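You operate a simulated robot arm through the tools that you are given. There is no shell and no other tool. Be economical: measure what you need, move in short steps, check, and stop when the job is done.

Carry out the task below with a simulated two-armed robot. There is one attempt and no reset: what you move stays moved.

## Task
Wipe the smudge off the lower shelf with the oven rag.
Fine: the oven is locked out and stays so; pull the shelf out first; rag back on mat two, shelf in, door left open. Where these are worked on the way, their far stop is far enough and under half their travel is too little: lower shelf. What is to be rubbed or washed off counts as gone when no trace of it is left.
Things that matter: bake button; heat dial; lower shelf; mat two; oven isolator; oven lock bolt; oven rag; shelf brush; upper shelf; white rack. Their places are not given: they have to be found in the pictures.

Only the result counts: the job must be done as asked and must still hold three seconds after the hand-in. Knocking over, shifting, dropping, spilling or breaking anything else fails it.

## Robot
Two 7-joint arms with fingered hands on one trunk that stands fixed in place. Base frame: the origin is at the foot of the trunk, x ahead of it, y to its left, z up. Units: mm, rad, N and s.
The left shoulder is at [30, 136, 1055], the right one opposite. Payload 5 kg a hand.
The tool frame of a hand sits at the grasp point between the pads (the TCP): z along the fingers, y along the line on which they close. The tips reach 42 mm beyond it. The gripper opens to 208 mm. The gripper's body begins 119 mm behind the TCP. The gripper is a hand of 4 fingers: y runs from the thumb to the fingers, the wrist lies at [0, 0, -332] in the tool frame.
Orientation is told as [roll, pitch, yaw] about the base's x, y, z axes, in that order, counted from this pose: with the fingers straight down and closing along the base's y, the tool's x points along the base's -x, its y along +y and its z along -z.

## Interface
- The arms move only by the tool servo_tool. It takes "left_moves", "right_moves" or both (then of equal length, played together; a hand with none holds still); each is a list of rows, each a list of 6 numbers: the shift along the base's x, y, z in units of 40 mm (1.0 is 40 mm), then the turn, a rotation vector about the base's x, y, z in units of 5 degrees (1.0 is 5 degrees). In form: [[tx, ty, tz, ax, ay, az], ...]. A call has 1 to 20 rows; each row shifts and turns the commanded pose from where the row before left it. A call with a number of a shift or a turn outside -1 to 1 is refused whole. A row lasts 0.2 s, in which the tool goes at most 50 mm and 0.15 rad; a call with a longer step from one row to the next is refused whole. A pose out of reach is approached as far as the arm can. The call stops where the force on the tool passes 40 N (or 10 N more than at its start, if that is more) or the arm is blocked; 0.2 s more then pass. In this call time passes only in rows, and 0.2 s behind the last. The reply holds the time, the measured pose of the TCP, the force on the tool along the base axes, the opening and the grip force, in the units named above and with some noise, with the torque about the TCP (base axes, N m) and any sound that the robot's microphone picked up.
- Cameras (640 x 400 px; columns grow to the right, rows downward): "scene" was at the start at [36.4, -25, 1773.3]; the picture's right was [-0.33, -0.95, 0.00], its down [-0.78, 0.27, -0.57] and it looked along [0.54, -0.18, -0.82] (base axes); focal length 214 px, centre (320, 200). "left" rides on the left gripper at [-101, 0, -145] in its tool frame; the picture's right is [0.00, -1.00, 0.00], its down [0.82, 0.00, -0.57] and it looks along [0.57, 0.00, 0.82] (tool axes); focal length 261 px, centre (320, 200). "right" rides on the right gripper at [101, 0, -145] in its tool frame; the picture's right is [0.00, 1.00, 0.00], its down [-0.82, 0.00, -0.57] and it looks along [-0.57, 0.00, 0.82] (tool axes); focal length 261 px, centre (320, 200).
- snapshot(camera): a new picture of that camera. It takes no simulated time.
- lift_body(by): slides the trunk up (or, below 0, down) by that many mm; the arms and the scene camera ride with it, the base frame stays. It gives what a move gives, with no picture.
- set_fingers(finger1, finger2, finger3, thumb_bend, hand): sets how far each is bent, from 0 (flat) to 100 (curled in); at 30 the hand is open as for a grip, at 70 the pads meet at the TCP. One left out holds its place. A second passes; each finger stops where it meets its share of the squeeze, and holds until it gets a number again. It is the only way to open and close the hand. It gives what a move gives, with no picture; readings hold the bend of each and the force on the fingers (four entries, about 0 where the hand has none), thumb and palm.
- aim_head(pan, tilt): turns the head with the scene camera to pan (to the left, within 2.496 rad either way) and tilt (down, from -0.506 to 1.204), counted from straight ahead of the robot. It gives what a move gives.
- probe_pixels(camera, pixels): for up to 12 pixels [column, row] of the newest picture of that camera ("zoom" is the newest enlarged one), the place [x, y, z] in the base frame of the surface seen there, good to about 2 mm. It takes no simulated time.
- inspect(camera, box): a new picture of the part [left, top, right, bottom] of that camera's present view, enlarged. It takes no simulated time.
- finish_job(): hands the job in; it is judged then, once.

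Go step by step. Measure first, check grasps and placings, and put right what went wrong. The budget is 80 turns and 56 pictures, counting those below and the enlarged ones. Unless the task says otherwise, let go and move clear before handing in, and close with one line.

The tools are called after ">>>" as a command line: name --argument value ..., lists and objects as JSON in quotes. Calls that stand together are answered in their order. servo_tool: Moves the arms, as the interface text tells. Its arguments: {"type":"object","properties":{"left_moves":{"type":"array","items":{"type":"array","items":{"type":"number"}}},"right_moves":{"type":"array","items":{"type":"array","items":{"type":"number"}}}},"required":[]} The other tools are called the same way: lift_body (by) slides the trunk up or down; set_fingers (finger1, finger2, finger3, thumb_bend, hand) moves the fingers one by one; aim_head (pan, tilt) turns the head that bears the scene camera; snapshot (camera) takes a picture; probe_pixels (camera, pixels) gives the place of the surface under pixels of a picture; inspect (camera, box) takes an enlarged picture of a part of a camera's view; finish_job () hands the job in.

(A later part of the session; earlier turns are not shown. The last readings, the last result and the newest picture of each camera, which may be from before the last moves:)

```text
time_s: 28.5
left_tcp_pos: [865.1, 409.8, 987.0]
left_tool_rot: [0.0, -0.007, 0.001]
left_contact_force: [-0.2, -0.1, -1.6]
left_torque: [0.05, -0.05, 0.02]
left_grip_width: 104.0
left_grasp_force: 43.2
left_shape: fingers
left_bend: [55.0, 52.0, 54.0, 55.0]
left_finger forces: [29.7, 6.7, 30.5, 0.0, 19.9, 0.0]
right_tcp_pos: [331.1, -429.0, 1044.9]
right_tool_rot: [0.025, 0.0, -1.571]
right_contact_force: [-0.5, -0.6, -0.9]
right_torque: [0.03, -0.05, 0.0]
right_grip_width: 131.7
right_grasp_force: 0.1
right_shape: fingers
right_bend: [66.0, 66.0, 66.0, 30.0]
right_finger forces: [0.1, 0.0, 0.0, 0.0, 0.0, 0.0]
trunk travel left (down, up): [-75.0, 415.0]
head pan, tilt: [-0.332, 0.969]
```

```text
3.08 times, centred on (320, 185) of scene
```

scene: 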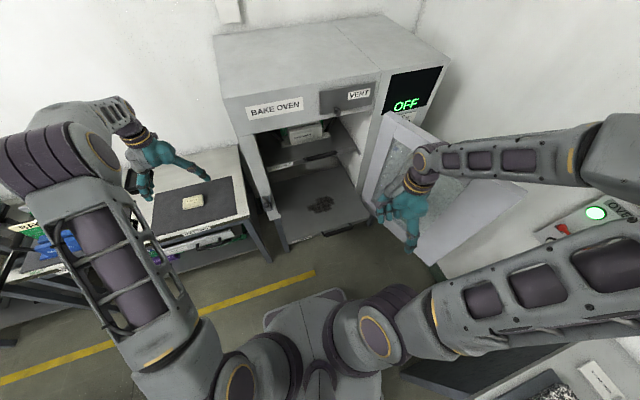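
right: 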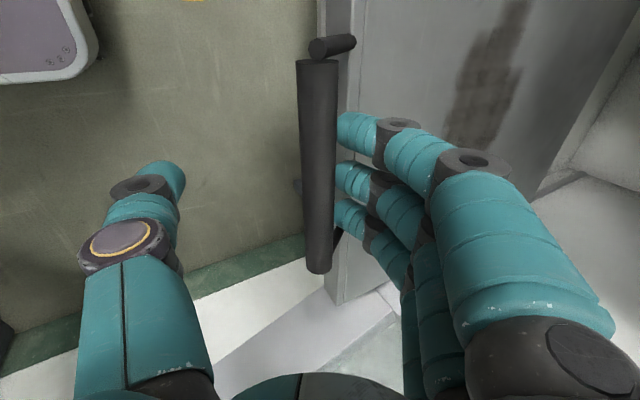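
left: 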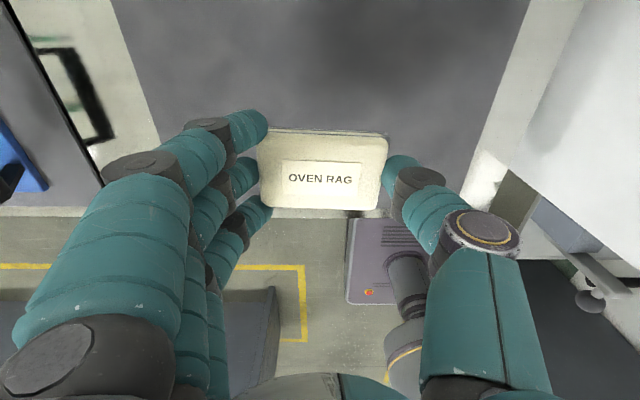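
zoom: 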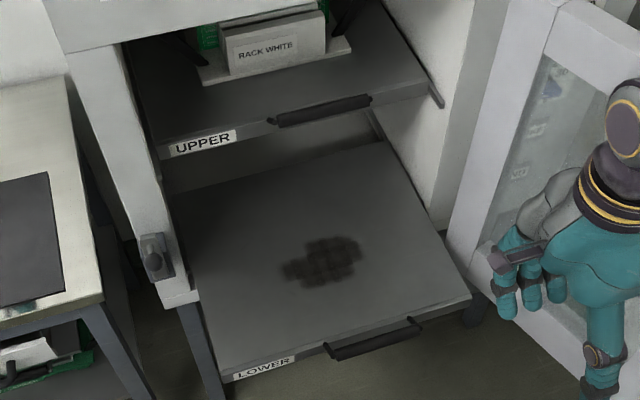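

>>> probe_pixels --camera "zoom" --pixels '[[281, 270], [364, 248], [320, 288], [325, 238], [352, 270], [300, 290], [200, 140], [270, 125], [322, 105], [60, 35], [155, 255], [255, 160]]'

>>> probe_pixels --camera "zoom" --pixels '[[325, 345], [230, 375], [470, 300], [90, 150], [150, 20], [250, 12], [365, 150], [175, 190]]'

```text
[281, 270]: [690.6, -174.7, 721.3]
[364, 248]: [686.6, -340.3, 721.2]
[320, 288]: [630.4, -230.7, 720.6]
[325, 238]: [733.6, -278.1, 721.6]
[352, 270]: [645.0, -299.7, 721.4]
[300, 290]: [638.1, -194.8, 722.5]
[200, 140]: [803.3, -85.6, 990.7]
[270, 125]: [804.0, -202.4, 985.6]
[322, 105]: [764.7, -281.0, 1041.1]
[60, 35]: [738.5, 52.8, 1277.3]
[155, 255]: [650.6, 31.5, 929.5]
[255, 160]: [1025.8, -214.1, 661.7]
```

```text
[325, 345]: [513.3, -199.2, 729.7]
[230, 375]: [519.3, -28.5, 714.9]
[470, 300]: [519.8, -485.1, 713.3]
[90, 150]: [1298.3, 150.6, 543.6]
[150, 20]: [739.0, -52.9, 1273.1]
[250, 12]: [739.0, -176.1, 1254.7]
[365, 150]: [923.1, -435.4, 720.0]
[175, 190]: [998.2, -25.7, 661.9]
```

The front is at x≈519 (shelf slid back ~30 mm when I let go, still out 284 mm); smudge spans x 630-734, y -340..-175. I carry the rag high, back to x≈600, and across to above the shelf.

>>> servo_tool --left_moves '[[0, 0, 0.8, 0, 0, 0], [0, 0, 0.8, 0, 0, 0], [-0.66, -0.8, 0, 0, 0, 0], [-0.66, -0.8, 0, 0, 0, 0], [-0.66, -0.8, 0, 0, 0, 0], [-0.66, -0.8, 0, 0, 0, 0], [-0.66, -0.8, 0, 0, 0, 0], [-0.66, -0.8, 0, 0, 0, 0], [-0.66, -0.8, 0, 0, 0, 0], [-0.66, -0.8, 0, 0, 0, 0], [-0.66, -0.8, 0, 0, 0, 0], [-0.66, -0.8, 0, 0, 0, 0], [0, -0.9, 0, 0, 0, 0], [0, -0.9, 0, 0, 0, 0], [0, -0.9, 0, 0, 0, 0], [0.2, -0.9, 0, 0, 0, 0], [0.2, -0.9, 0, 0, 0, 0], [0.2, -0.9, 0, 0, 0, 0], [0.2, -0.9, 0, 0, 0, 0], [0.2, -0.9, 0, 0, 0, 0]]'

>>> snapshot --camera "scene"

```text
time_s: 32.7
left_tcp_pos: [643.7, -199.1, 1048.6]
left_tool_rot: [0.003, -0.009, 0.002]
left_contact_force: [0.7, 0.0, -0.3]
left_torque: [0.02, 0.02, 0.03]
left_grip_width: 103.7
left_grasp_force: 60.2
left_shape: fingers
left_bend: [55.0, 52.0, 54.0, 55.0]
left_finger forces: [48.3, 6.5, 46.8, 0.1, 19.8, 0.0]
right_tcp_pos: [331.6, -430.1, 1044.1]
right_tool_rot: [0.026, 0.002, -1.57]
right_contact_force: [0.2, -0.2, 0.8]
right_torque: [0.07, -0.02, 0.04]
right_grip_width: 131.4
right_grasp_force: 0.0
right_shape: fingers
right_bend: [66.0, 66.0, 66.0, 30.0]
right_finger forces: [0.0, 0.1, 0.0, 0.0, 0.1, 0.1]
trunk travel left (down, up): [-75.0, 415.0]
head pan, tilt: [-0.332, 0.969]
```

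```text
29 pictures are left
```

scene: 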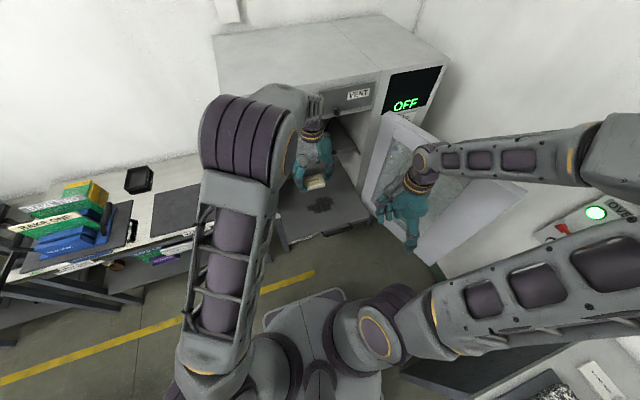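

The rag hangs over the shelf at (316,182). I descend to just above the surface, then touch down in small steps.

>>> servo_tool --left_moves '[[0.02, -0.15, -0.9, 0, 0, 0], [0.02, -0.15, -0.9, 0, 0, 0], [0.02, -0.15, -0.9, 0, 0, 0], [0.02, -0.15, -0.9, 0, 0, 0], [0.02, -0.15, -0.9, 0, 0, 0], [0, -0.15, -0.9, 0, 0, 0], [0, -0.15, -0.9, 0, 0, 0], [0, 0, -0.2, 0, 0, 0]]'

>>> servo_tool --left_moves '[[0, 0, -0.1, 0, 0, 0], [0, 0, -0.1, 0, 0, 0], [0, 0, -0.08, 0, 0, 0]]'

```text
time_s: 33.8
left_tcp_pos: [648.4, -226.4, 896.2]
left_tool_rot: [0.0, -0.012, 0.007]
left_contact_force: [-42.8, 15.2, 45.7]
left_torque: [-2.25, -13.27, 1.75]
left_grip_width: 103.6
left_grasp_force: 62.0
left_shape: fingers
left_bend: [55.0, 52.0, 54.0, 55.0]
left_finger forces: [49.7, 6.6, 47.9, 0.0, 19.7, 0.0]
right_tcp_pos: [330.6, -430.6, 1044.7]
right_tool_rot: [0.026, 0.001, -1.57]
right_contact_force: [1.6, -0.8, -0.4]
right_torque: [0.07, 0.18, -0.01]
right_grip_width: 131.5
right_grasp_force: 0.0
right_shape: fingers
right_bend: [66.0, 66.0, 66.0, 30.0]
right_finger forces: [0.0, 0.0, 0.1, 0.1, 0.0, 0.1]
trunk travel left (down, up): [-75.0, 415.0]
head pan, tilt: [-0.332, 0.969]
stopped in row 5 (left hand): the force on the tool passed its limit at 275 N (the readings are from after the stop); the commanded pose is now the measured one
```

```text
time_s: 34.6
left_tcp_pos: [653.5, -229.4, 895.4]
left_tool_rot: [-0.011, -0.03, 0.003]
left_contact_force: [-14.9, 4.0, 25.4]
left_torque: [-0.55, -4.78, 0.52]
left_grip_width: 103.8
left_grasp_force: 63.1
left_shape: fingers
left_bend: [55.0, 52.0, 54.0, 55.0]
left_finger forces: [50.7, 6.6, 49.0, 0.1, 19.7, 0.0]
right_tcp_pos: [330.7, -429.2, 1045.3]
right_tool_rot: [0.029, -0.001, -1.571]
right_contact_force: [-0.2, 1.3, -0.2]
right_torque: [-0.02, -0.01, 0.03]
right_grip_width: 131.5
right_grasp_force: 0.0
right_shape: fingers
right_bend: [66.0, 66.0, 66.0, 30.0]
right_finger forces: [0.1, 0.1, 0.1, 0.0, 0.0, 0.0]
trunk travel left (down, up): [-75.0, 415.0]
head pan, tilt: [-0.332, 0.969]
stopped in row 3 (left hand): the force on the tool passed its limit at 78 N (the readings are from after the stop); the commanded pose is now the measured one
```

The camera housing on the hand (101 mm ahead) met the upper shelf's handle. I back off up and toward the robot at once, then look.

>>> servo_tool --left_moves '[[0, 0, 0.4, 0, 0, 0], [-0.3, 0, 0.3, 0, 0, 0], [-0.7, 0, 0, 0, 0, 0], [-0.7, 0, 0, 0, 0, 0]]'

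>>> inspect --camera "scene" --box '[240, 80, 420, 250]'

>>> snapshot --camera "left"

```text
time_s: 35.6
left_tcp_pos: [584.8, -230.5, 922.6]
left_tool_rot: [-0.007, -0.026, 0.003]
left_contact_force: [0.2, 0.4, 0.0]
left_torque: [0.03, -0.06, -0.01]
left_grip_width: 103.5
left_grasp_force: 64.3
left_shape: fingers
left_bend: [55.0, 52.0, 54.0, 55.0]
left_finger forces: [52.0, 6.7, 50.2, 0.0, 19.6, 0.1]
right_tcp_pos: [330.7, -429.5, 1044.7]
right_tool_rot: [0.026, 0.0, -1.571]
right_contact_force: [-0.2, -0.2, 0.2]
right_torque: [0.02, -0.1, 0.02]
right_grip_width: 131.9
right_grasp_force: 0.0
right_shape: fingers
right_bend: [66.0, 66.0, 66.0, 30.0]
right_finger forces: [0.0, 0.0, 0.0, 0.0, 0.0, 0.0]
trunk travel left (down, up): [-75.0, 415.0]
head pan, tilt: [-0.332, 0.969]
```

```text
2.35 times, centred on (330, 165) of scene
```

zoom: 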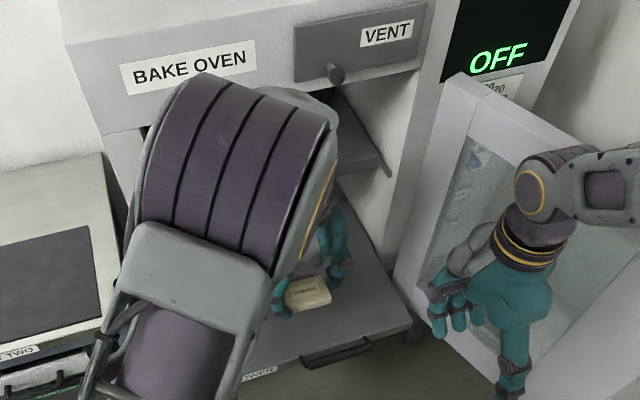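

```text
27 pictures are left
```

left: 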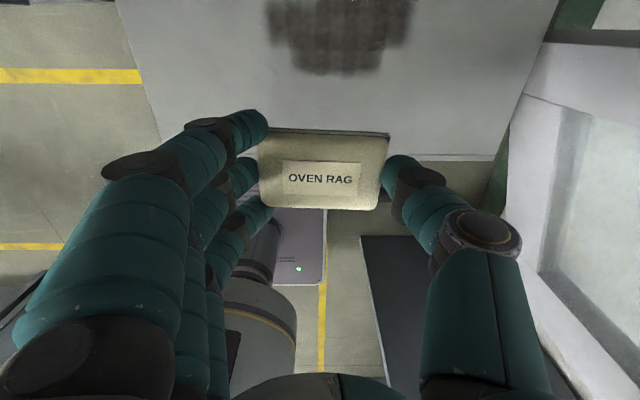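

No contact remains and the rag is still held. I correct the small tilt, descend at x≈585 so the camera stays clear of the upper handle, then touch down.

>>> servo_tool --left_moves '[[0, -0.2, -0.8, 0.08, 0.3, 0], [0, -0.2, -0.8, 0, 0, 0], [0, -0.2, -0.8, 0, 0, 0], [0, -0.1, -0.75, 0, 0, 0]]'

>>> servo_tool --left_moves '[[0, 0, -0.15, 0, 0, 0], [0, 0, -0.1, 0, 0, 0], [0, 0, -0.1, 0, 0, 0], [0, 0, -0.08, 0, 0, 0]]'

```text
time_s: 36.6
left_tcp_pos: [590.4, -256.9, 794.0]
left_tool_rot: [-0.001, -0.001, 0.004]
left_contact_force: [0.8, -1.1, 1.0]
left_torque: [0.05, 0.04, 0.02]
left_grip_width: 103.5
left_grasp_force: 64.7
left_shape: fingers
left_bend: [55.0, 52.0, 54.0, 55.0]
left_finger forces: [52.3, 6.5, 50.4, 0.0, 19.6, 0.0]
right_tcp_pos: [331.7, -429.3, 1044.4]
right_tool_rot: [0.026, 0.0, -1.571]
right_contact_force: [0.6, -0.6, 0.4]
right_torque: [0.01, 0.01, -0.01]
right_grip_width: 131.7
right_grasp_force: 0.0
right_shape: fingers
right_bend: [66.0, 66.0, 66.0, 30.0]
right_finger forces: [0.1, 0.0, 0.0, 0.0, 0.0, 0.1]
trunk travel left (down, up): [-75.0, 415.0]
head pan, tilt: [-0.332, 0.969]
```

```text
time_s: 37.6
left_tcp_pos: [587.0, -257.7, 777.1]
left_tool_rot: [-0.003, 0.0, 0.003]
left_contact_force: [-0.1, 1.4, 17.1]
left_torque: [0.08, -0.15, -0.03]
left_grip_width: 103.5
left_grasp_force: 70.1
left_shape: fingers
left_bend: [55.0, 52.0, 54.0, 55.0]
left_finger forces: [57.3, 6.7, 54.7, 0.0, 21.4, 0.1]
right_tcp_pos: [331.3, -429.9, 1045.1]
right_tool_rot: [0.025, -0.002, -1.57]
right_contact_force: [0.3, 0.3, 0.5]
right_torque: [0.01, -0.02, 0.02]
right_grip_width: 131.7
right_grasp_force: 0.1
right_shape: fingers
right_bend: [66.0, 66.0, 66.0, 30.0]
right_finger forces: [0.0, 0.0, 0.0, 0.0, 0.0, 0.1]
trunk travel left (down, up): [-75.0, 415.0]
head pan, tilt: [-0.332, 0.969]
```

The rag presses with 17 N at TCP z 777. I try to draw the shelf out a further 40 mm by this pressure, so the smudge's rear edge is reachable.

>>> servo_tool --left_moves '[[-0.25, 0, 0, 0, 0, 0], [-0.25, 0, 0, 0, 0, 0], [-0.25, 0, 0, 0, 0, 0], [-0.25, 0, 0, 0, 0, 0]]'

>>> snapshot --camera "left"

```text
time_s: 38.6
left_tcp_pos: [546.5, -256.5, 777.1]
left_tool_rot: [-0.002, 0.001, 0.004]
left_contact_force: [-0.9, -0.5, 23.1]
left_torque: [0.03, -0.18, 0.02]
left_grip_width: 103.5
left_grasp_force: 72.1
left_shape: fingers
left_bend: [55.0, 52.0, 55.0, 55.0]
left_finger forces: [59.0, 6.5, 56.5, 0.0, 22.3, 0.0]
right_tcp_pos: [331.1, -429.6, 1044.7]
right_tool_rot: [0.026, -0.001, -1.571]
right_contact_force: [-0.4, 0.8, -1.0]
right_torque: [-0.01, -0.01, 0.01]
right_grip_width: 131.3
right_grasp_force: 0.1
right_shape: fingers
right_bend: [66.0, 66.0, 66.0, 30.0]
right_finger forces: [0.1, 0.1, 0.0, 0.0, 0.0, 0.0]
trunk travel left (down, up): [-75.0, 415.0]
head pan, tilt: [-0.332, 0.969]
```

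```text
26 pictures are left
```

left: 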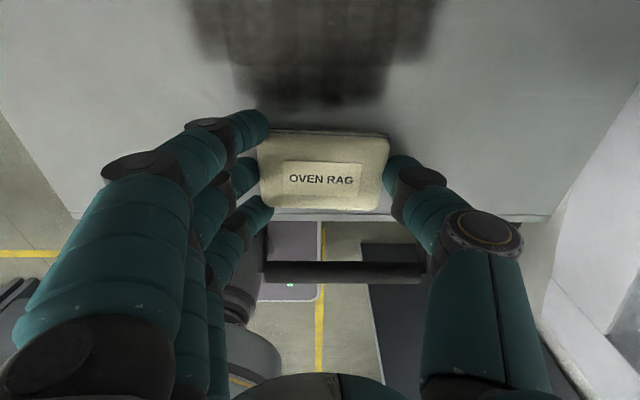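

>>> probe_pixels --camera "left" --pixels '[[350, 270], [90, 215], [545, 216], [320, 104], [240, 60], [420, 20], [300, 20], [300, 2], [200, 10], [390, 60]]'

```text
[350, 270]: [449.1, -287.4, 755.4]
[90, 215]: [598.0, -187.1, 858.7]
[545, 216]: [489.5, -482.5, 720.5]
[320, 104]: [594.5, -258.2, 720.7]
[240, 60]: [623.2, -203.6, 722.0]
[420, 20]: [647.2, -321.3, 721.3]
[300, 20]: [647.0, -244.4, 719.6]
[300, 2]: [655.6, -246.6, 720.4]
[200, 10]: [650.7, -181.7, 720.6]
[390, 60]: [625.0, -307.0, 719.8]
```

The shelf is drawn out again: front at x 489, smudge now x≈594-700. I lift, move over the front lane (x≈612), press and wipe to and fro along y.

>>> servo_tool --left_moves '[[0, 0, 0.4, 0, 0, 0], [0.55, 0.7, 0, 0, 0, 0], [0.55, 0.7, 0, 0, 0, 0], [0.55, 0.7, 0, 0, 0, 0], [0, 0, -0.2, 0, 0, 0], [0, 0, -0.2, 0, 0, 0], [0, -0.7, 0, 0, 0, 0], [0, -0.7, 0, 0, 0, 0], [0, -0.7, 0, 0, 0, 0], [0, -0.7, 0, 0, 0, 0], [0, -0.7, 0, 0, 0, 0], [0, -0.7, 0, 0, 0, 0], [0, 0.7, 0, 0, 0, 0], [0, 0.7, 0, 0, 0, 0], [0, 0.7, 0, 0, 0, 0], [0, 0.7, 0, 0, 0, 0], [0, 0.7, 0, 0, 0, 0], [0, 0.7, 0, 0, 0, 0]]'

>>> snapshot --camera "left"

```text
time_s: 42.4
left_tcp_pos: [612.9, -173.4, 777.4]
left_tool_rot: [-0.003, 0.001, 0.004]
left_contact_force: [0.7, -4.9, 20.5]
left_torque: [-0.15, -0.07, 0.01]
left_grip_width: 103.5
left_grasp_force: 79.9
left_shape: fingers
left_bend: [56.0, 52.0, 55.0, 55.0]
left_finger forces: [66.2, 5.9, 64.3, 0.0, 23.9, 0.0]
right_tcp_pos: [331.0, -429.9, 1044.5]
right_tool_rot: [0.026, 0.0, -1.57]
right_contact_force: [-0.1, 0.4, -0.6]
right_torque: [-0.03, -0.01, 0.02]
right_grip_width: 131.7
right_grasp_force: 0.1
right_shape: fingers
right_bend: [66.0, 66.0, 66.0, 30.0]
right_finger forces: [0.0, 0.0, 0.0, 0.0, 0.0, 0.1]
trunk travel left (down, up): [-75.0, 415.0]
head pan, tilt: [-0.332, 0.969]
```

```text
25 pictures are left
```

left: 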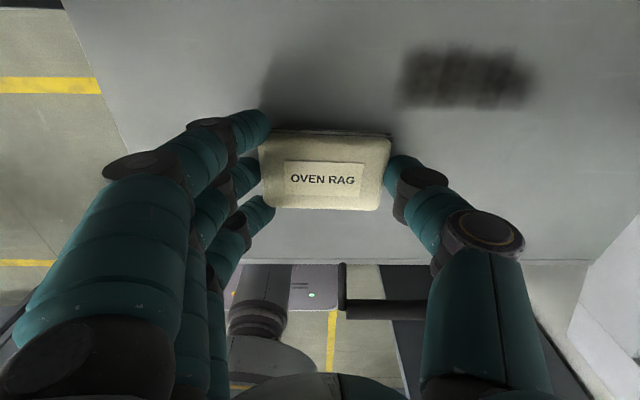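

The front part of the smudge is gone; a band at (405-535, 50-107) remains behind it. I lift, move 42 mm deeper, and wipe again.

>>> servo_tool --left_moves '[[0, 0, 0.3, 0, 0, 0], [0.5, 0, 0, 0, 0, 0], [0.55, 0, 0, 0, 0, 0], [0, 0, -0.15, 0, 0, 0], [0, 0, -0.15, 0, 0, 0], [0, -0.7, 0, 0, 0, 0], [0, -0.7, 0, 0, 0, 0], [0, -0.7, 0, 0, 0, 0], [0, -0.7, 0, 0, 0, 0], [0, -0.7, 0, 0, 0, 0], [0, -0.7, 0, 0, 0, 0], [0, 0.7, 0, 0, 0, 0], [0, 0.7, 0, 0, 0, 0], [0, 0.7, 0, 0, 0, 0], [0, 0.7, 0, 0, 0, 0], [0, 0.7, 0, 0, 0, 0], [0, 0.7, 0, 0, 0, 0]]'

>>> snapshot --camera "left"

```text
time_s: 46.0
left_tcp_pos: [654.9, -173.0, 776.6]
left_tool_rot: [-0.002, -0.001, 0.003]
left_contact_force: [-0.5, -13.5, 37.2]
left_torque: [0.01, 0.03, 0.12]
left_grip_width: 103.0
left_grasp_force: 91.2
left_shape: fingers
left_bend: [57.0, 53.0, 56.0, 55.0]
left_finger forces: [76.4, 4.6, 75.0, 0.0, 26.7, 0.1]
right_tcp_pos: [331.0, -429.9, 1045.8]
right_tool_rot: [0.028, -0.001, -1.572]
right_contact_force: [0.8, 0.7, 0.6]
right_torque: [-0.09, 0.02, 0.05]
right_grip_width: 131.6
right_grasp_force: 0.1
right_shape: fingers
right_bend: [66.0, 66.0, 66.0, 30.0]
right_finger forces: [0.0, 0.0, 0.1, 0.0, 0.0, 0.0]
trunk travel left (down, up): [-75.0, 415.0]
head pan, tilt: [-0.332, 0.969]
```

```text
24 pictures are left
```

left: 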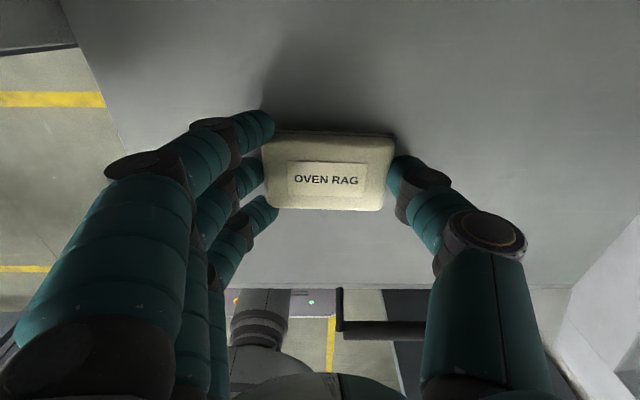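

The smudge looks gone. For safety I make one more lane 22 mm deeper at slightly lower pressure, then lift a bit and inspect.

>>> servo_tool --left_moves '[[0, 0, 0.3, 0, 0, 0], [0.55, 0, 0, 0, 0, 0], [0, 0, -0.15, 0, 0, 0], [0, 0, -0.12, 0, 0, 0], [0, -0.7, 0, 0, 0, 0], [0, -0.7, 0, 0, 0, 0], [0, -0.7, 0, 0, 0, 0], [0, -0.7, 0, 0, 0, 0], [0, -0.7, 0, 0, 0, 0], [0, -0.7, 0, 0, 0, 0], [0, 0, 0.5, 0, 0, 0], [-0.8, 0, 0, 0, 0, 0], [-0.8, 0, 0, 0, 0, 0], [-0.8, 0, 0, 0, 0, 0], [-0.8, 0.8, 0.5, 0, 0, 0], [0, 0.8, 0.5, 0, 0, 0], [0, 0.8, 0.5, 0, 0, 0]]'

>>> snapshot --camera "left"

>>> inspect --camera "scene" --box '[240, 100, 420, 260]'

```text
time_s: 49.6
left_tcp_pos: [551.8, -243.3, 860.4]
left_tool_rot: [-0.002, 0.003, 0.004]
left_contact_force: [-0.1, -0.9, 0.5]
left_torque: [-0.09, -0.1, 0.0]
left_grip_width: 103.0
left_grasp_force: 92.0
left_shape: fingers
left_bend: [55.0, 52.0, 54.0, 55.0]
left_finger forces: [79.4, 6.7, 77.4, 0.0, 21.0, 0.0]
right_tcp_pos: [330.5, -428.2, 1045.5]
right_tool_rot: [0.027, -0.002, -1.57]
right_contact_force: [-1.1, 0.4, 0.0]
right_torque: [-0.11, -0.04, -0.01]
right_grip_width: 131.6
right_grasp_force: 0.1
right_shape: fingers
right_bend: [66.0, 66.0, 66.0, 30.0]
right_finger forces: [0.1, 0.0, 0.1, 0.0, 0.1, 0.1]
trunk travel left (down, up): [-75.0, 415.0]
head pan, tilt: [-0.332, 0.969]
```

```text
23 pictures are left
```

left: 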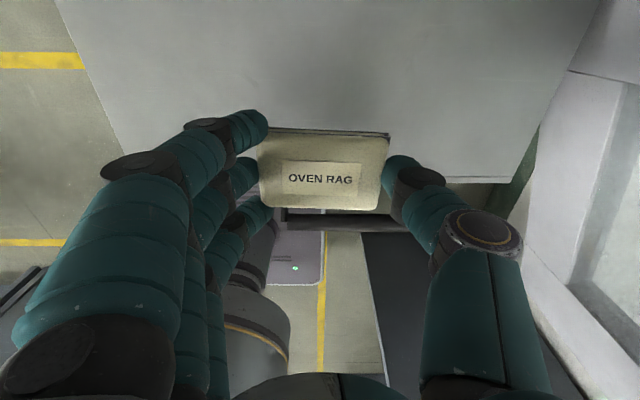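

```text
2.50 times, centred on (330, 180) of scene
```

zoom: 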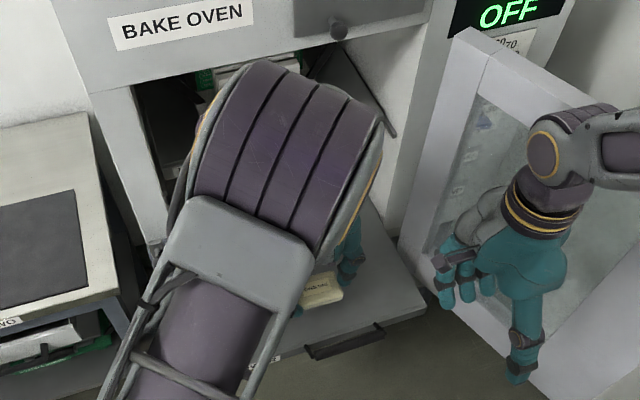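

The shelf shows clean, with only the hand's shadow left. I carry the rag back: up, across, then out over mat two.

>>> servo_tool --left_moves '[[0, 0, 0.95, 0, 0, 0], [0, 0, 0.95, 0, 0, 0], [0, 0, 0.95, 0, 0, 0], [0, 0, 0.95, 0, 0, 0], [0, 0, 0.95, 0, 0, 0], [0.1, 0.92, 0, 0, 0, 0], [0.1, 0.92, 0, 0, 0, 0], [0.1, 0.92, 0, 0, 0, 0], [0.1, 0.92, 0, 0, 0, 0], [0.1, 0.92, 0, 0, 0, 0], [0.1, 0.92, 0, 0, 0, 0], [0.1, 0.92, 0, 0, 0, 0], [0.1, 0.92, 0, 0, 0, 0], [0.1, 0.92, 0, 0, 0, 0]]'

>>> servo_tool --left_moves '[[0.69, 0.8, 0, 0, 0, 0], [0.69, 0.8, 0, 0, 0, 0], [0.69, 0.8, 0, 0, 0, 0], [0.69, 0.8, 0, 0, 0, 0], [0.69, 0.8, 0, 0, 0, 0], [0.69, 0.8, 0, 0, 0, 0], [0.69, 0.8, 0, 0, 0, 0], [0.69, 0.8, 0, 0, 0, 0], [0.69, 0.8, 0, 0, 0, 0], [0.69, 0.8, 0, 0, 0, 0]]'

>>> snapshot --camera "scene"

```text
time_s: 52.6
left_tcp_pos: [586.8, 84.1, 1049.1]
left_tool_rot: [-0.002, 0.002, 0.003]
left_contact_force: [-0.3, 1.2, -0.6]
left_torque: [-0.02, -0.01, 0.02]
left_grip_width: 103.3
left_grasp_force: 93.6
left_shape: fingers
left_bend: [55.0, 52.0, 54.0, 55.0]
left_finger forces: [80.9, 6.6, 78.7, 0.0, 20.8, 0.1]
right_tcp_pos: [330.5, -427.9, 1045.9]
right_tool_rot: [0.027, -0.003, -1.57]
right_contact_force: [0.4, 0.3, -0.4]
right_torque: [-0.08, 0.01, -0.03]
right_grip_width: 131.8
right_grasp_force: 0.0
right_shape: fingers
right_bend: [66.0, 66.0, 66.0, 30.0]
right_finger forces: [0.1, 0.0, 0.0, 0.0, 0.0, 0.0]
trunk travel left (down, up): [-75.0, 415.0]
head pan, tilt: [-0.332, 0.969]
```

```text
time_s: 54.8
left_tcp_pos: [861.4, 407.0, 1045.5]
left_tool_rot: [-0.002, 0.003, 0.005]
left_contact_force: [1.0, 0.2, -1.5]
left_torque: [0.0, 0.14, -0.03]
left_grip_width: 103.1
left_grasp_force: 95.4
left_shape: fingers
left_bend: [55.0, 52.0, 54.0, 55.0]
left_finger forces: [83.5, 6.5, 80.9, 0.0, 20.7, 0.1]
right_tcp_pos: [332.5, -428.6, 1044.4]
right_tool_rot: [0.026, -0.003, -1.57]
right_contact_force: [0.8, 0.5, -0.2]
right_torque: [-0.14, 0.08, -0.02]
right_grip_width: 131.8
right_grasp_force: 0.0
right_shape: fingers
right_bend: [66.0, 66.0, 66.0, 30.0]
right_finger forces: [0.1, 0.0, 0.0, 0.0, 0.0, 0.0]
trunk travel left (down, up): [-75.0, 415.0]
head pan, tilt: [-0.332, 0.969]
```

```text
21 pictures are left
```

scene: 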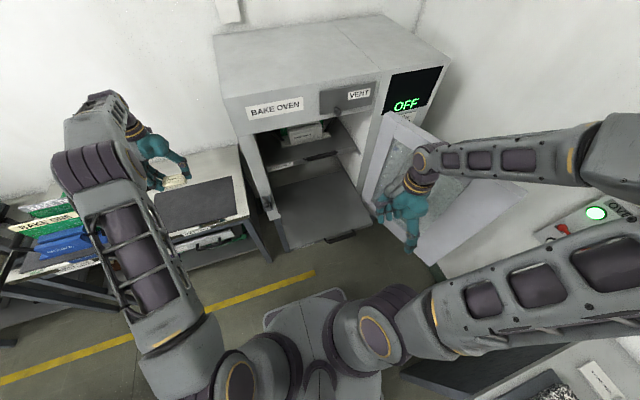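

The shelf is clean in the scene view. I lower the rag onto mat two at its old place.

>>> servo_tool --left_moves '[[0, 0, -0.9, 0, 0, 0], [0, 0, -0.9, 0, 0, 0], [0, 0, -0.9, 0, 0, 0], [0, 0, -0.9, 0, 0, 0], [0, 0, -0.5, 0, 0, 0], [0, 0, -0.2, 0, 0, 0], [0, 0, -0.15, 0, 0, 0]]'

>>> inspect --camera "scene" --box '[250, 90, 400, 250]'

```text
time_s: 56.4
left_tcp_pos: [860.5, 406.4, 870.2]
left_tool_rot: [0.001, 0.002, 0.005]
left_contact_force: [0.5, -0.2, -0.9]
left_torque: [0.0, 0.04, 0.01]
left_grip_width: 103.1
left_grasp_force: 99.5
left_shape: fingers
left_bend: [55.0, 52.0, 54.0, 55.0]
left_finger forces: [87.3, 6.5, 84.5, 0.1, 20.6, 0.1]
right_tcp_pos: [332.6, -428.2, 1044.8]
right_tool_rot: [0.028, 0.002, -1.571]
right_contact_force: [0.5, 0.7, 0.3]
right_torque: [-0.01, 0.04, -0.03]
right_grip_width: 131.5
right_grasp_force: 0.1
right_shape: fingers
right_bend: [66.0, 66.0, 66.0, 30.0]
right_finger forces: [0.0, 0.0, 0.0, 0.0, 0.1, 0.0]
trunk travel left (down, up): [-75.0, 415.0]
head pan, tilt: [-0.332, 0.969]
```

```text
2.50 times, centred on (325, 170) of scene
```

zoom: 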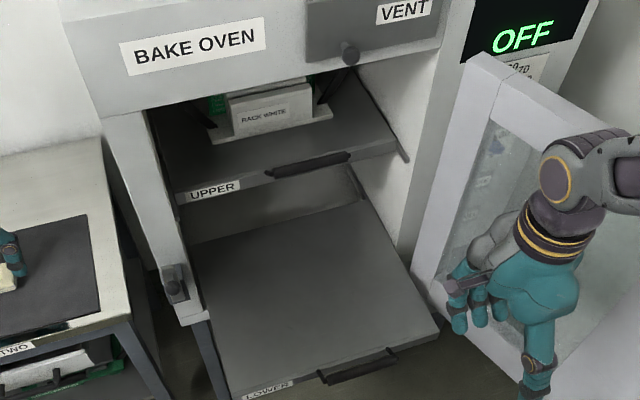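

The shelf is spotless and the upper shelf and rack are unmoved. I set the rag down the last few millimetres, release and raise.

>>> servo_tool --left_moves '[[0, 0, -0.1, 0, 0, 0], [0, 0, -0.06, 0, 0, 0]]'

>>> set_fingers --hand "left" --finger1 46 --finger2 46 --finger3 46 --thumb_bend 46

>>> servo_tool --left_moves '[[0, 0, 0.3, 0, 0, 0], [0, 0, 0.7, 0, 0, 0], [0, 0, 0.9, 0, 0, 0], [0, 0, 0.9, 0, 0, 0], [0, 0, 0.9, 0, 0, 0], [0, 0, 0.9, 0, 0, 0]]'

>>> snapshot --camera "left"

```text
time_s: 57.0
left_tcp_pos: [861.3, 407.0, 862.7]
left_tool_rot: [0.0, 0.0, 0.004]
left_contact_force: [0.4, 0.9, 5.6]
left_torque: [0.14, -0.04, -0.01]
left_grip_width: 102.8
left_grasp_force: 101.5
left_shape: fingers
left_bend: [55.0, 52.0, 54.0, 55.0]
left_finger forces: [89.1, 6.7, 86.0, 0.0, 20.5, 0.0]
right_tcp_pos: [331.3, -429.4, 1043.7]
right_tool_rot: [0.025, -0.001, -1.571]
right_contact_force: [0.1, -0.3, 1.0]
right_torque: [0.01, 0.01, 0.01]
right_grip_width: 131.7
right_grasp_force: 0.0
right_shape: fingers
right_bend: [66.0, 66.0, 66.0, 30.0]
right_finger forces: [0.1, 0.1, 0.0, 0.1, 0.1, 0.0]
trunk travel left (down, up): [-75.0, 415.0]
head pan, tilt: [-0.332, 0.969]
```

```text
time_s: 58.0
left_tcp_pos: [861.2, 406.5, 863.4]
left_tool_rot: [-0.001, 0.002, 0.006]
left_contact_force: [0.4, -0.5, 0.3]
left_torque: [0.0, -0.02, -0.01]
left_grip_width: 140.4
left_grasp_force: 0.1
left_shape: fingers
left_bend: [46.0, 46.0, 46.0, 46.0]
left_finger forces: [0.0, 0.0, 0.0, 0.0, 0.1, 0.1]
right_tcp_pos: [332.3, -430.4, 1043.7]
right_tool_rot: [0.026, 0.001, -1.571]
right_contact_force: [0.0, 0.0, -0.1]
right_torque: [0.03, -0.05, 0.04]
right_grip_width: 131.7
right_grasp_force: 0.0
right_shape: fingers
right_bend: [66.0, 66.0, 66.0, 30.0]
right_finger forces: [0.0, 0.1, 0.1, 0.0, 0.0, 0.0]
trunk travel left (down, up): [-75.0, 415.0]
head pan, tilt: [-0.332, 0.969]
```

```text
time_s: 59.4
left_tcp_pos: [859.4, 406.6, 1047.0]
left_tool_rot: [-0.002, 0.004, 0.002]
left_contact_force: [0.3, -0.7, -0.8]
left_torque: [0.05, -0.01, -0.03]
left_grip_width: 140.5
left_grasp_force: 0.0
left_shape: fingers
left_bend: [46.0, 46.0, 46.0, 46.0]
left_finger forces: [0.1, 0.0, 0.0, 0.0, 0.0, 0.0]
right_tcp_pos: [331.0, -430.3, 1045.9]
right_tool_rot: [0.025, 0.0, -1.57]
right_contact_force: [0.5, 0.0, 0.6]
right_torque: [0.05, -0.05, -0.01]
right_grip_width: 131.6
right_grasp_force: 0.0
right_shape: fingers
right_bend: [66.0, 66.0, 66.0, 30.0]
right_finger forces: [0.0, 0.1, 0.0, 0.1, 0.1, 0.1]
trunk travel left (down, up): [-75.0, 415.0]
head pan, tilt: [-0.332, 0.969]
```

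```text
19 pictures are left
```

left: 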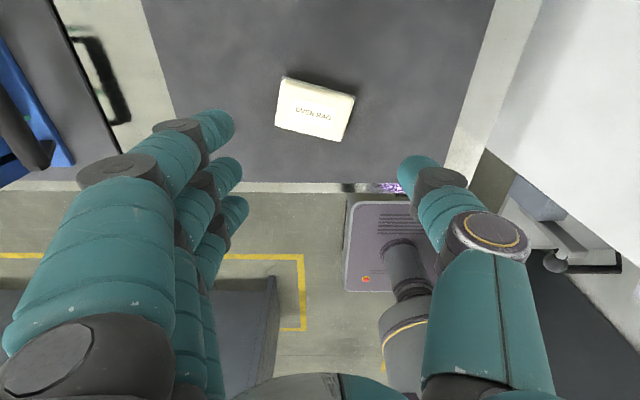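

The rag rests on mat two, slightly turned but well inside it. Now I probe the shelf handle before pushing the shelf in.

>>> probe_pixels --camera "zoom" --pixels '[[355, 368], [320, 378], [395, 352], [435, 337], [245, 392], [305, 160], [437, 330]]'

>>> set_fingers --hand "right" --finger1 50 --finger2 50 --finger3 50 --thumb_bend 50

>>> servo_tool --right_moves '[[0.5, 0.6, 0, 0, 0, 0], [0.5, 0.6, 0, 0, 0, 0], [0.5, 0.6, 0, 0, 0, 0], [0.5, 0.6, 0, 0, 0, 0], [0.5, 0.6, 0, 0, 0, 0], [0.5, 0.6, 0, 0, 0, 0], [0.4, 0.1, 0, 0, 0, 0], [0, 0, -0.9, 0, 0, 0], [0, 0, -0.9, 0, 0, 0], [0, 0, -0.9, 0, 0, 0], [0, 0, -0.9, 0, 0, 0]]'

>>> snapshot --camera "right"

```text
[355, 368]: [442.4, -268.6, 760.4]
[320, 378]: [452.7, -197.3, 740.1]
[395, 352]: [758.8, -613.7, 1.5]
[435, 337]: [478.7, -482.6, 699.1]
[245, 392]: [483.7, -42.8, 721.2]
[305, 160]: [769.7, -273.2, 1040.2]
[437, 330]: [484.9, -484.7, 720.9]
```

```text
time_s: 60.4
left_tcp_pos: [861.0, 408.1, 1047.2]
left_tool_rot: [0.001, 0.001, 0.004]
left_contact_force: [-0.1, 0.1, 0.0]
left_torque: [-0.02, 0.03, -0.02]
left_grip_width: 140.4
left_grasp_force: 0.1
left_shape: fingers
left_bend: [46.0, 46.0, 46.0, 46.0]
left_finger forces: [0.0, 0.0, 0.0, 0.0, 0.0, 0.0]
right_tcp_pos: [331.6, -429.3, 1045.3]
right_tool_rot: [0.027, 0.0, -1.57]
right_contact_force: [-0.4, 0.8, -0.8]
right_torque: [0.0, 0.01, -0.01]
right_grip_width: 120.9
right_grasp_force: 0.1
right_shape: fingers
right_bend: [50.0, 50.0, 50.0, 50.0]
right_finger forces: [0.0, 0.0, 0.0, 0.1, 0.0, 0.0]
trunk travel left (down, up): [-75.0, 415.0]
head pan, tilt: [-0.332, 0.969]
```

```text
time_s: 62.8
left_tcp_pos: [861.1, 407.8, 1046.3]
left_tool_rot: [-0.001, 0.003, 0.004]
left_contact_force: [0.5, 0.2, 0.2]
left_torque: [0.0, -0.02, 0.03]
left_grip_width: 140.7
left_grasp_force: 0.1
left_shape: fingers
left_bend: [46.0, 46.0, 46.0, 46.0]
left_finger forces: [0.1, 0.1, 0.1, 0.1, 0.0, 0.0]
right_tcp_pos: [468.3, -279.4, 902.0]
right_tool_rot: [0.026, 0.001, -1.57]
right_contact_force: [0.9, -0.6, -0.2]
right_torque: [0.04, 0.07, 0.0]
right_grip_width: 120.7
right_grasp_force: 0.0
right_shape: fingers
right_bend: [50.0, 50.0, 50.0, 50.0]
right_finger forces: [0.0, 0.0, 0.1, 0.1, 0.0, 0.1]
trunk travel left (down, up): [-75.0, 415.0]
head pan, tilt: [-0.332, 0.969]
```

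```text
18 pictures are left
```

right: 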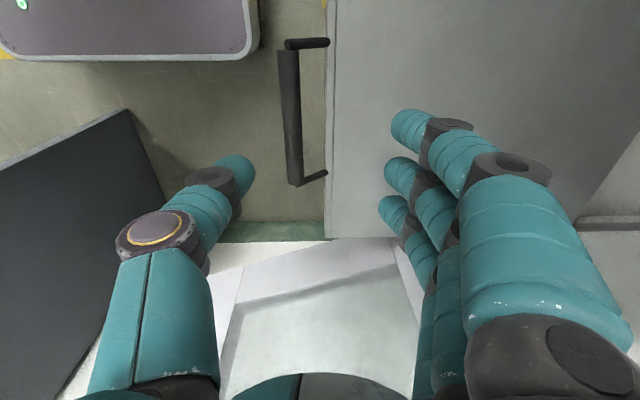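

The bar (col ~290) lies between thumb and fingers, fingers above the shelf plate. I descend to z≈787 and push forward with the thumb behind the bar.

>>> servo_tool --right_moves '[[0, 0, -0.9, 0, 0, 0], [0, 0, -0.9, 0, 0, 0], [0, 0, -0.6, 0, 0, 0], [0, 0, -0.45, 0, 0, 0]]'

>>> servo_tool --right_moves '[[0.5, 0, 0, 0, 0, 0], [0.5, 0, 0, 0, 0, 0], [0.5, 0, 0, 0, 0, 0], [0.5, 0, 0, 0, 0, 0], [0.5, 0, 0, 0, 0, 0]]'

>>> snapshot --camera "right"

```text
time_s: 63.8
left_tcp_pos: [860.4, 407.3, 1046.9]
left_tool_rot: [-0.001, 0.002, 0.004]
left_contact_force: [0.5, -0.6, 0.4]
left_torque: [0.02, 0.0, -0.03]
left_grip_width: 140.4
left_grasp_force: 0.0
left_shape: fingers
left_bend: [46.0, 46.0, 46.0, 46.0]
left_finger forces: [0.1, 0.1, 0.1, 0.0, 0.1, 0.0]
right_tcp_pos: [467.2, -281.9, 784.6]
right_tool_rot: [0.027, 0.0, -1.57]
right_contact_force: [0.8, -0.1, 0.4]
right_torque: [0.03, -0.04, 0.05]
right_grip_width: 120.7
right_grasp_force: 0.1
right_shape: fingers
right_bend: [50.0, 50.0, 50.0, 50.0]
right_finger forces: [0.0, 0.0, 0.0, 0.0, 0.0, 0.0]
trunk travel left (down, up): [-75.0, 415.0]
head pan, tilt: [-0.332, 0.969]
```

```text
time_s: 65.0
left_tcp_pos: [859.4, 406.9, 1047.4]
left_tool_rot: [0.001, 0.003, 0.003]
left_contact_force: [0.8, 0.3, 0.0]
left_torque: [0.02, 0.04, 0.02]
left_grip_width: 140.7
left_grasp_force: 0.1
left_shape: fingers
left_bend: [46.0, 46.0, 46.0, 46.0]
left_finger forces: [0.0, 0.1, 0.0, 0.0, 0.0, 0.1]
right_tcp_pos: [568.6, -282.5, 786.0]
right_tool_rot: [0.026, -0.001, -1.572]
right_contact_force: [0.8, 0.0, 0.6]
right_torque: [0.01, 0.04, 0.01]
right_grip_width: 121.1
right_grasp_force: 0.0
right_shape: fingers
right_bend: [50.0, 50.0, 50.0, 50.0]
right_finger forces: [0.1, 0.0, 0.1, 0.1, 0.0, 0.1]
trunk travel left (down, up): [-75.0, 415.0]
head pan, tilt: [-0.332, 0.969]
```

```text
17 pictures are left
```

right: 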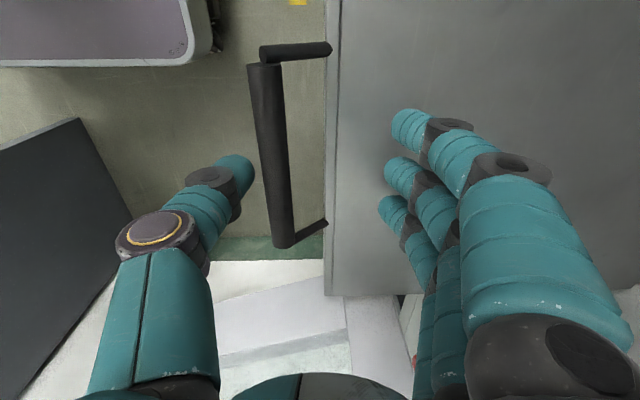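

The thumb now pushes the bar (col 250-290). I push 60 mm more, staying clear of the upper handle, before changing to the tilted grip.

>>> servo_tool --right_moves '[[0.5, 0, 0, 0, 0, 0], [0.5, 0, 0, 0, 0, 0], [0.4, 0, 0, 0, 0, 0]]'

>>> snapshot --camera "right"

```text
time_s: 65.8
left_tcp_pos: [858.9, 406.5, 1045.3]
left_tool_rot: [0.001, 0.001, 0.003]
left_contact_force: [-0.5, -0.9, -0.5]
left_torque: [0.01, 0.0, 0.02]
left_grip_width: 140.5
left_grasp_force: 0.1
left_shape: fingers
left_bend: [46.0, 46.0, 46.0, 46.0]
left_finger forces: [0.0, 0.0, 0.0, 0.0, 0.0, 0.1]
right_tcp_pos: [625.6, -282.9, 786.7]
right_tool_rot: [0.025, 0.0, -1.572]
right_contact_force: [0.2, 0.3, 0.2]
right_torque: [-0.01, 0.03, 0.03]
right_grip_width: 120.9
right_grasp_force: 0.0
right_shape: fingers
right_bend: [50.0, 50.0, 50.0, 50.0]
right_finger forces: [0.0, 0.1, 0.0, 0.0, 0.0, 0.0]
trunk travel left (down, up): [-75.0, 415.0]
head pan, tilt: [-0.332, 0.969]
```

```text
16 pictures are left
```

right: 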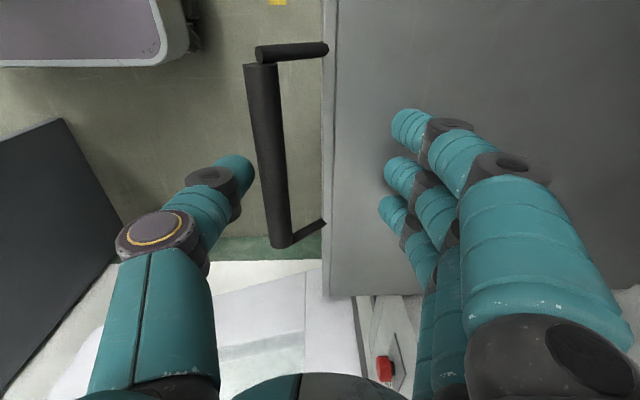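

>>> probe_pixels --camera "right" --pixels '[[268, 120], [275, 200], [330, 100], [330, 250], [345, 150]]'

```text
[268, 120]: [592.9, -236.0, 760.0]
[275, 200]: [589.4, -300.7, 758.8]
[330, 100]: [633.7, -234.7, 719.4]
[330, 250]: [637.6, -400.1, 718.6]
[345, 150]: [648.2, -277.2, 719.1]
```

The bar's top is at x≈591, 166 mm to go. I tilt the hand 45° in place around the bar into the earlier proven grip pose, then close lightly.

>>> servo_tool --right_moves '[[-0.12, 0, -0.06, 0, -1, 0], [-0.12, 0, -0.06, 0, -1, 0], [-0.12, 0, -0.06, 0, -1, 0], [-0.12, 0, -0.1, 0, -1, 0], [-0.1, 0, -0.1, 0, -1, 0], [-0.1, 0, -0.1, 0, -1, 0], [-0.08, 0, -0.1, 0, -1, 0], [-0.06, 0, -0.12, 0, -1, 0], [-0.06, 0, -0.12, 0, -1, 0]]'

>>> set_fingers --hand "right" --finger1 72 --finger2 72 --finger3 72 --thumb_bend 72

>>> snapshot --camera "right"

```text
time_s: 67.8
left_tcp_pos: [861.0, 407.0, 1047.5]
left_tool_rot: [0.001, 0.001, 0.003]
left_contact_force: [0.6, -1.3, -0.1]
left_torque: [0.06, 0.03, 0.0]
left_grip_width: 140.6
left_grasp_force: 0.1
left_shape: fingers
left_bend: [46.0, 46.0, 46.0, 46.0]
left_finger forces: [0.1, 0.0, 0.1, 0.0, 0.0, 0.0]
right_tcp_pos: [588.5, -279.9, 753.0]
right_tool_rot: [0.815, 0.001, -1.571]
right_contact_force: [-0.3, 0.5, 0.0]
right_torque: [0.03, 0.03, 0.02]
right_grip_width: 121.0
right_grasp_force: 0.1
right_shape: fingers
right_bend: [50.0, 50.0, 50.0, 50.0]
right_finger forces: [0.0, 0.1, 0.1, 0.1, 0.0, 0.0]
trunk travel left (down, up): [-75.0, 415.0]
head pan, tilt: [-0.332, 0.969]
```

```text
time_s: 68.8
left_tcp_pos: [861.4, 406.7, 1045.0]
left_tool_rot: [0.001, 0.001, 0.005]
left_contact_force: [-0.5, -0.1, 0.3]
left_torque: [0.01, 0.0, -0.01]
left_grip_width: 140.8
left_grasp_force: 0.2
left_shape: fingers
left_bend: [46.0, 46.0, 46.0, 46.0]
left_finger forces: [0.0, 0.1, 0.0, 0.0, 0.0, 0.0]
right_tcp_pos: [587.1, -280.9, 753.6]
right_tool_rot: [0.808, -0.001, -1.572]
right_contact_force: [-0.5, 2.3, -10.6]
right_torque: [0.03, -0.01, -0.01]
right_grip_width: 30.1
right_grasp_force: 6.4
right_shape: fingers
right_bend: [72.0, 72.0, 72.0, 69.0]
right_finger forces: [0.7, 0.0, 0.7, 0.0, 11.1, 0.0]
trunk travel left (down, up): [-75.0, 415.0]
head pan, tilt: [-0.332, 0.969]
```

```text
15 pictures are left
```

right: 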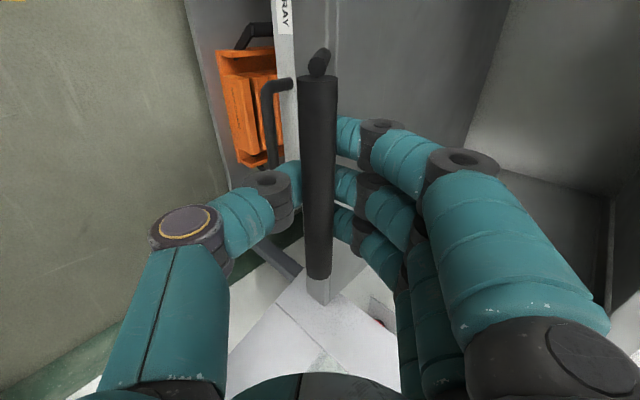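

The bar is held in the tilted grip again. I push the shelf in 160 mm.

>>> servo_tool --right_moves '[[0.5, 0, 0, 0, 0, 0], [0.5, 0, 0, 0, 0, 0], [0.5, 0, 0, 0, 0, 0], [0.5, 0, 0, 0, 0, 0], [0.5, 0, 0, 0, 0, 0], [0.5, 0, 0, 0, 0, 0], [0.5, 0, 0, 0, 0, 0], [0.5, 0, 0, 0, 0, 0]]'

>>> servo_tool --right_moves '[[0.2, 0, 0, 0, 0, 0], [0.15, 0, 0, 0, 0, 0], [0.1, 0, 0, 0, 0, 0], [0.1, 0, 0, 0, 0, 0]]'

>>> snapshot --camera "right"

```text
time_s: 70.6
left_tcp_pos: [861.0, 407.3, 1045.7]
left_tool_rot: [0.001, 0.006, 0.005]
left_contact_force: [0.8, 0.2, 1.0]
left_torque: [0.02, 0.01, -0.03]
left_grip_width: 140.7
left_grasp_force: 0.0
left_shape: fingers
left_bend: [46.0, 46.0, 46.0, 46.0]
left_finger forces: [0.1, 0.0, 0.1, 0.0, 0.1, 0.0]
right_tcp_pos: [749.7, -281.9, 753.9]
right_tool_rot: [0.812, 0.001, -1.57]
right_contact_force: [1.7, 11.2, -10.1]
right_torque: [0.19, -0.12, -0.08]
right_grip_width: 30.3
right_grasp_force: 6.4
right_shape: fingers
right_bend: [72.0, 72.0, 72.0, 68.0]
right_finger forces: [1.2, 0.0, 1.0, 0.1, 11.0, 0.0]
trunk travel left (down, up): [-75.0, 415.0]
head pan, tilt: [-0.332, 0.969]
```

```text
time_s: 71.6
left_tcp_pos: [859.8, 407.1, 1046.0]
left_tool_rot: [0.002, 0.003, 0.002]
left_contact_force: [0.2, 0.5, 0.6]
left_torque: [0.02, 0.01, 0.01]
left_grip_width: 140.6
left_grasp_force: 0.0
left_shape: fingers
left_bend: [46.0, 46.0, 46.0, 46.0]
left_finger forces: [0.1, 0.0, 0.0, 0.0, 0.0, 0.0]
right_tcp_pos: [768.4, -284.7, 753.1]
right_tool_rot: [0.809, -0.001, -1.575]
right_contact_force: [-15.2, 0.0, -7.7]
right_torque: [0.04, 0.07, -0.01]
right_grip_width: 30.1
right_grasp_force: 7.3
right_shape: fingers
right_bend: [72.0, 72.0, 72.0, 67.0]
right_finger forces: [0.0, 0.0, 0.0, 0.0, 14.4, 0.0]
trunk travel left (down, up): [-75.0, 415.0]
head pan, tilt: [-0.332, 0.969]
```

```text
14 pictures are left
```

right: 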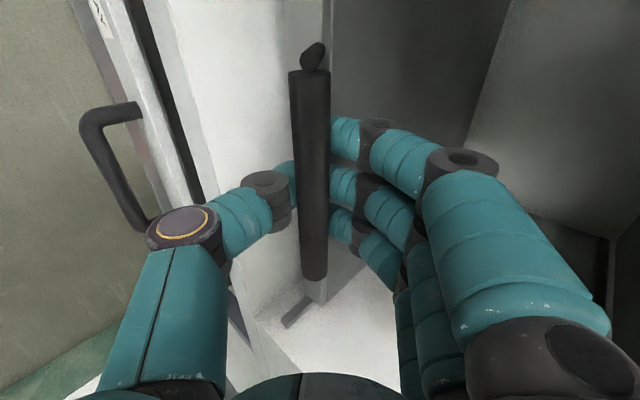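

Resistance of 15 N shows the shelf is home. I open the hand and probe the handle.

>>> set_fingers --hand "right" --finger1 50 --finger2 50 --finger3 50 --thumb_bend 50

>>> servo_tool --right_moves '[[-0.4, 0, 0.4, 0, 0, 0], [-0.5, 0, 0.5, 0, 0, 0], [-0.5, 0, 0.5, 0, 0, 0], [-0.6, 0, 0.6, 0, 0, 0], [-0.6, 0, 0.4, 0, 0, 0], [-0.6, 0, 0.4, 0, 0, 0]]'

>>> snapshot --camera "right"

>>> probe_pixels --camera "right" --pixels '[[355, 110], [350, 140], [342, 200], [358, 60], [355, 90], [350, 120], [345, 110], [365, 190]]'

```text
time_s: 72.6
left_tcp_pos: [859.8, 408.1, 1046.9]
left_tool_rot: [-0.001, 0.003, 0.005]
left_contact_force: [0.0, -0.2, -0.5]
left_torque: [0.0, 0.0, 0.03]
left_grip_width: 140.6
left_grasp_force: 0.0
left_shape: fingers
left_bend: [46.0, 46.0, 46.0, 46.0]
left_finger forces: [0.1, 0.0, 0.1, 0.1, 0.1, 0.0]
right_tcp_pos: [771.2, -280.9, 755.7]
right_tool_rot: [0.813, 0.001, -1.57]
right_contact_force: [0.3, 0.4, 0.4]
right_torque: [0.01, -0.01, -0.01]
right_grip_width: 119.9
right_grasp_force: 0.1
right_shape: fingers
right_bend: [50.0, 50.0, 50.0, 50.0]
right_finger forces: [0.1, 0.1, 0.0, 0.0, 0.0, 0.0]
trunk travel left (down, up): [-75.0, 415.0]
head pan, tilt: [-0.332, 0.969]
```

```text
time_s: 74.0
left_tcp_pos: [859.3, 406.9, 1048.1]
left_tool_rot: [0.001, 0.0, 0.006]
left_contact_force: [0.5, 0.3, 0.1]
left_torque: [-0.03, -0.04, 0.01]
left_grip_width: 140.6
left_grasp_force: 0.0
left_shape: fingers
left_bend: [46.0, 46.0, 46.0, 46.0]
left_finger forces: [0.1, 0.0, 0.0, 0.0, 0.0, 0.0]
right_tcp_pos: [643.1, -278.3, 866.1]
right_tool_rot: [0.812, 0.001, -1.57]
right_contact_force: [-0.9, 0.2, 1.4]
right_torque: [-0.01, -0.06, -0.04]
right_grip_width: 119.9
right_grasp_force: 0.2
right_shape: fingers
right_bend: [50.0, 50.0, 50.0, 50.0]
right_finger forces: [0.0, 0.0, 0.0, 0.1, 0.1, 0.0]
trunk travel left (down, up): [-75.0, 415.0]
head pan, tilt: [-0.332, 0.969]
```

```text
13 pictures are left
```

right: 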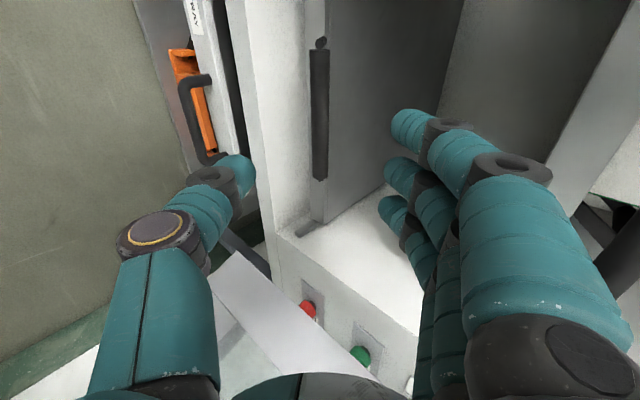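

```text
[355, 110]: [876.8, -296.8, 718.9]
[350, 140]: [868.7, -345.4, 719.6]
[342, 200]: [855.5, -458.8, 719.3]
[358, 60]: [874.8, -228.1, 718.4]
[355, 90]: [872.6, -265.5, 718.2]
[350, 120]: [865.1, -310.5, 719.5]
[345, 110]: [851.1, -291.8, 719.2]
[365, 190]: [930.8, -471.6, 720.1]
```

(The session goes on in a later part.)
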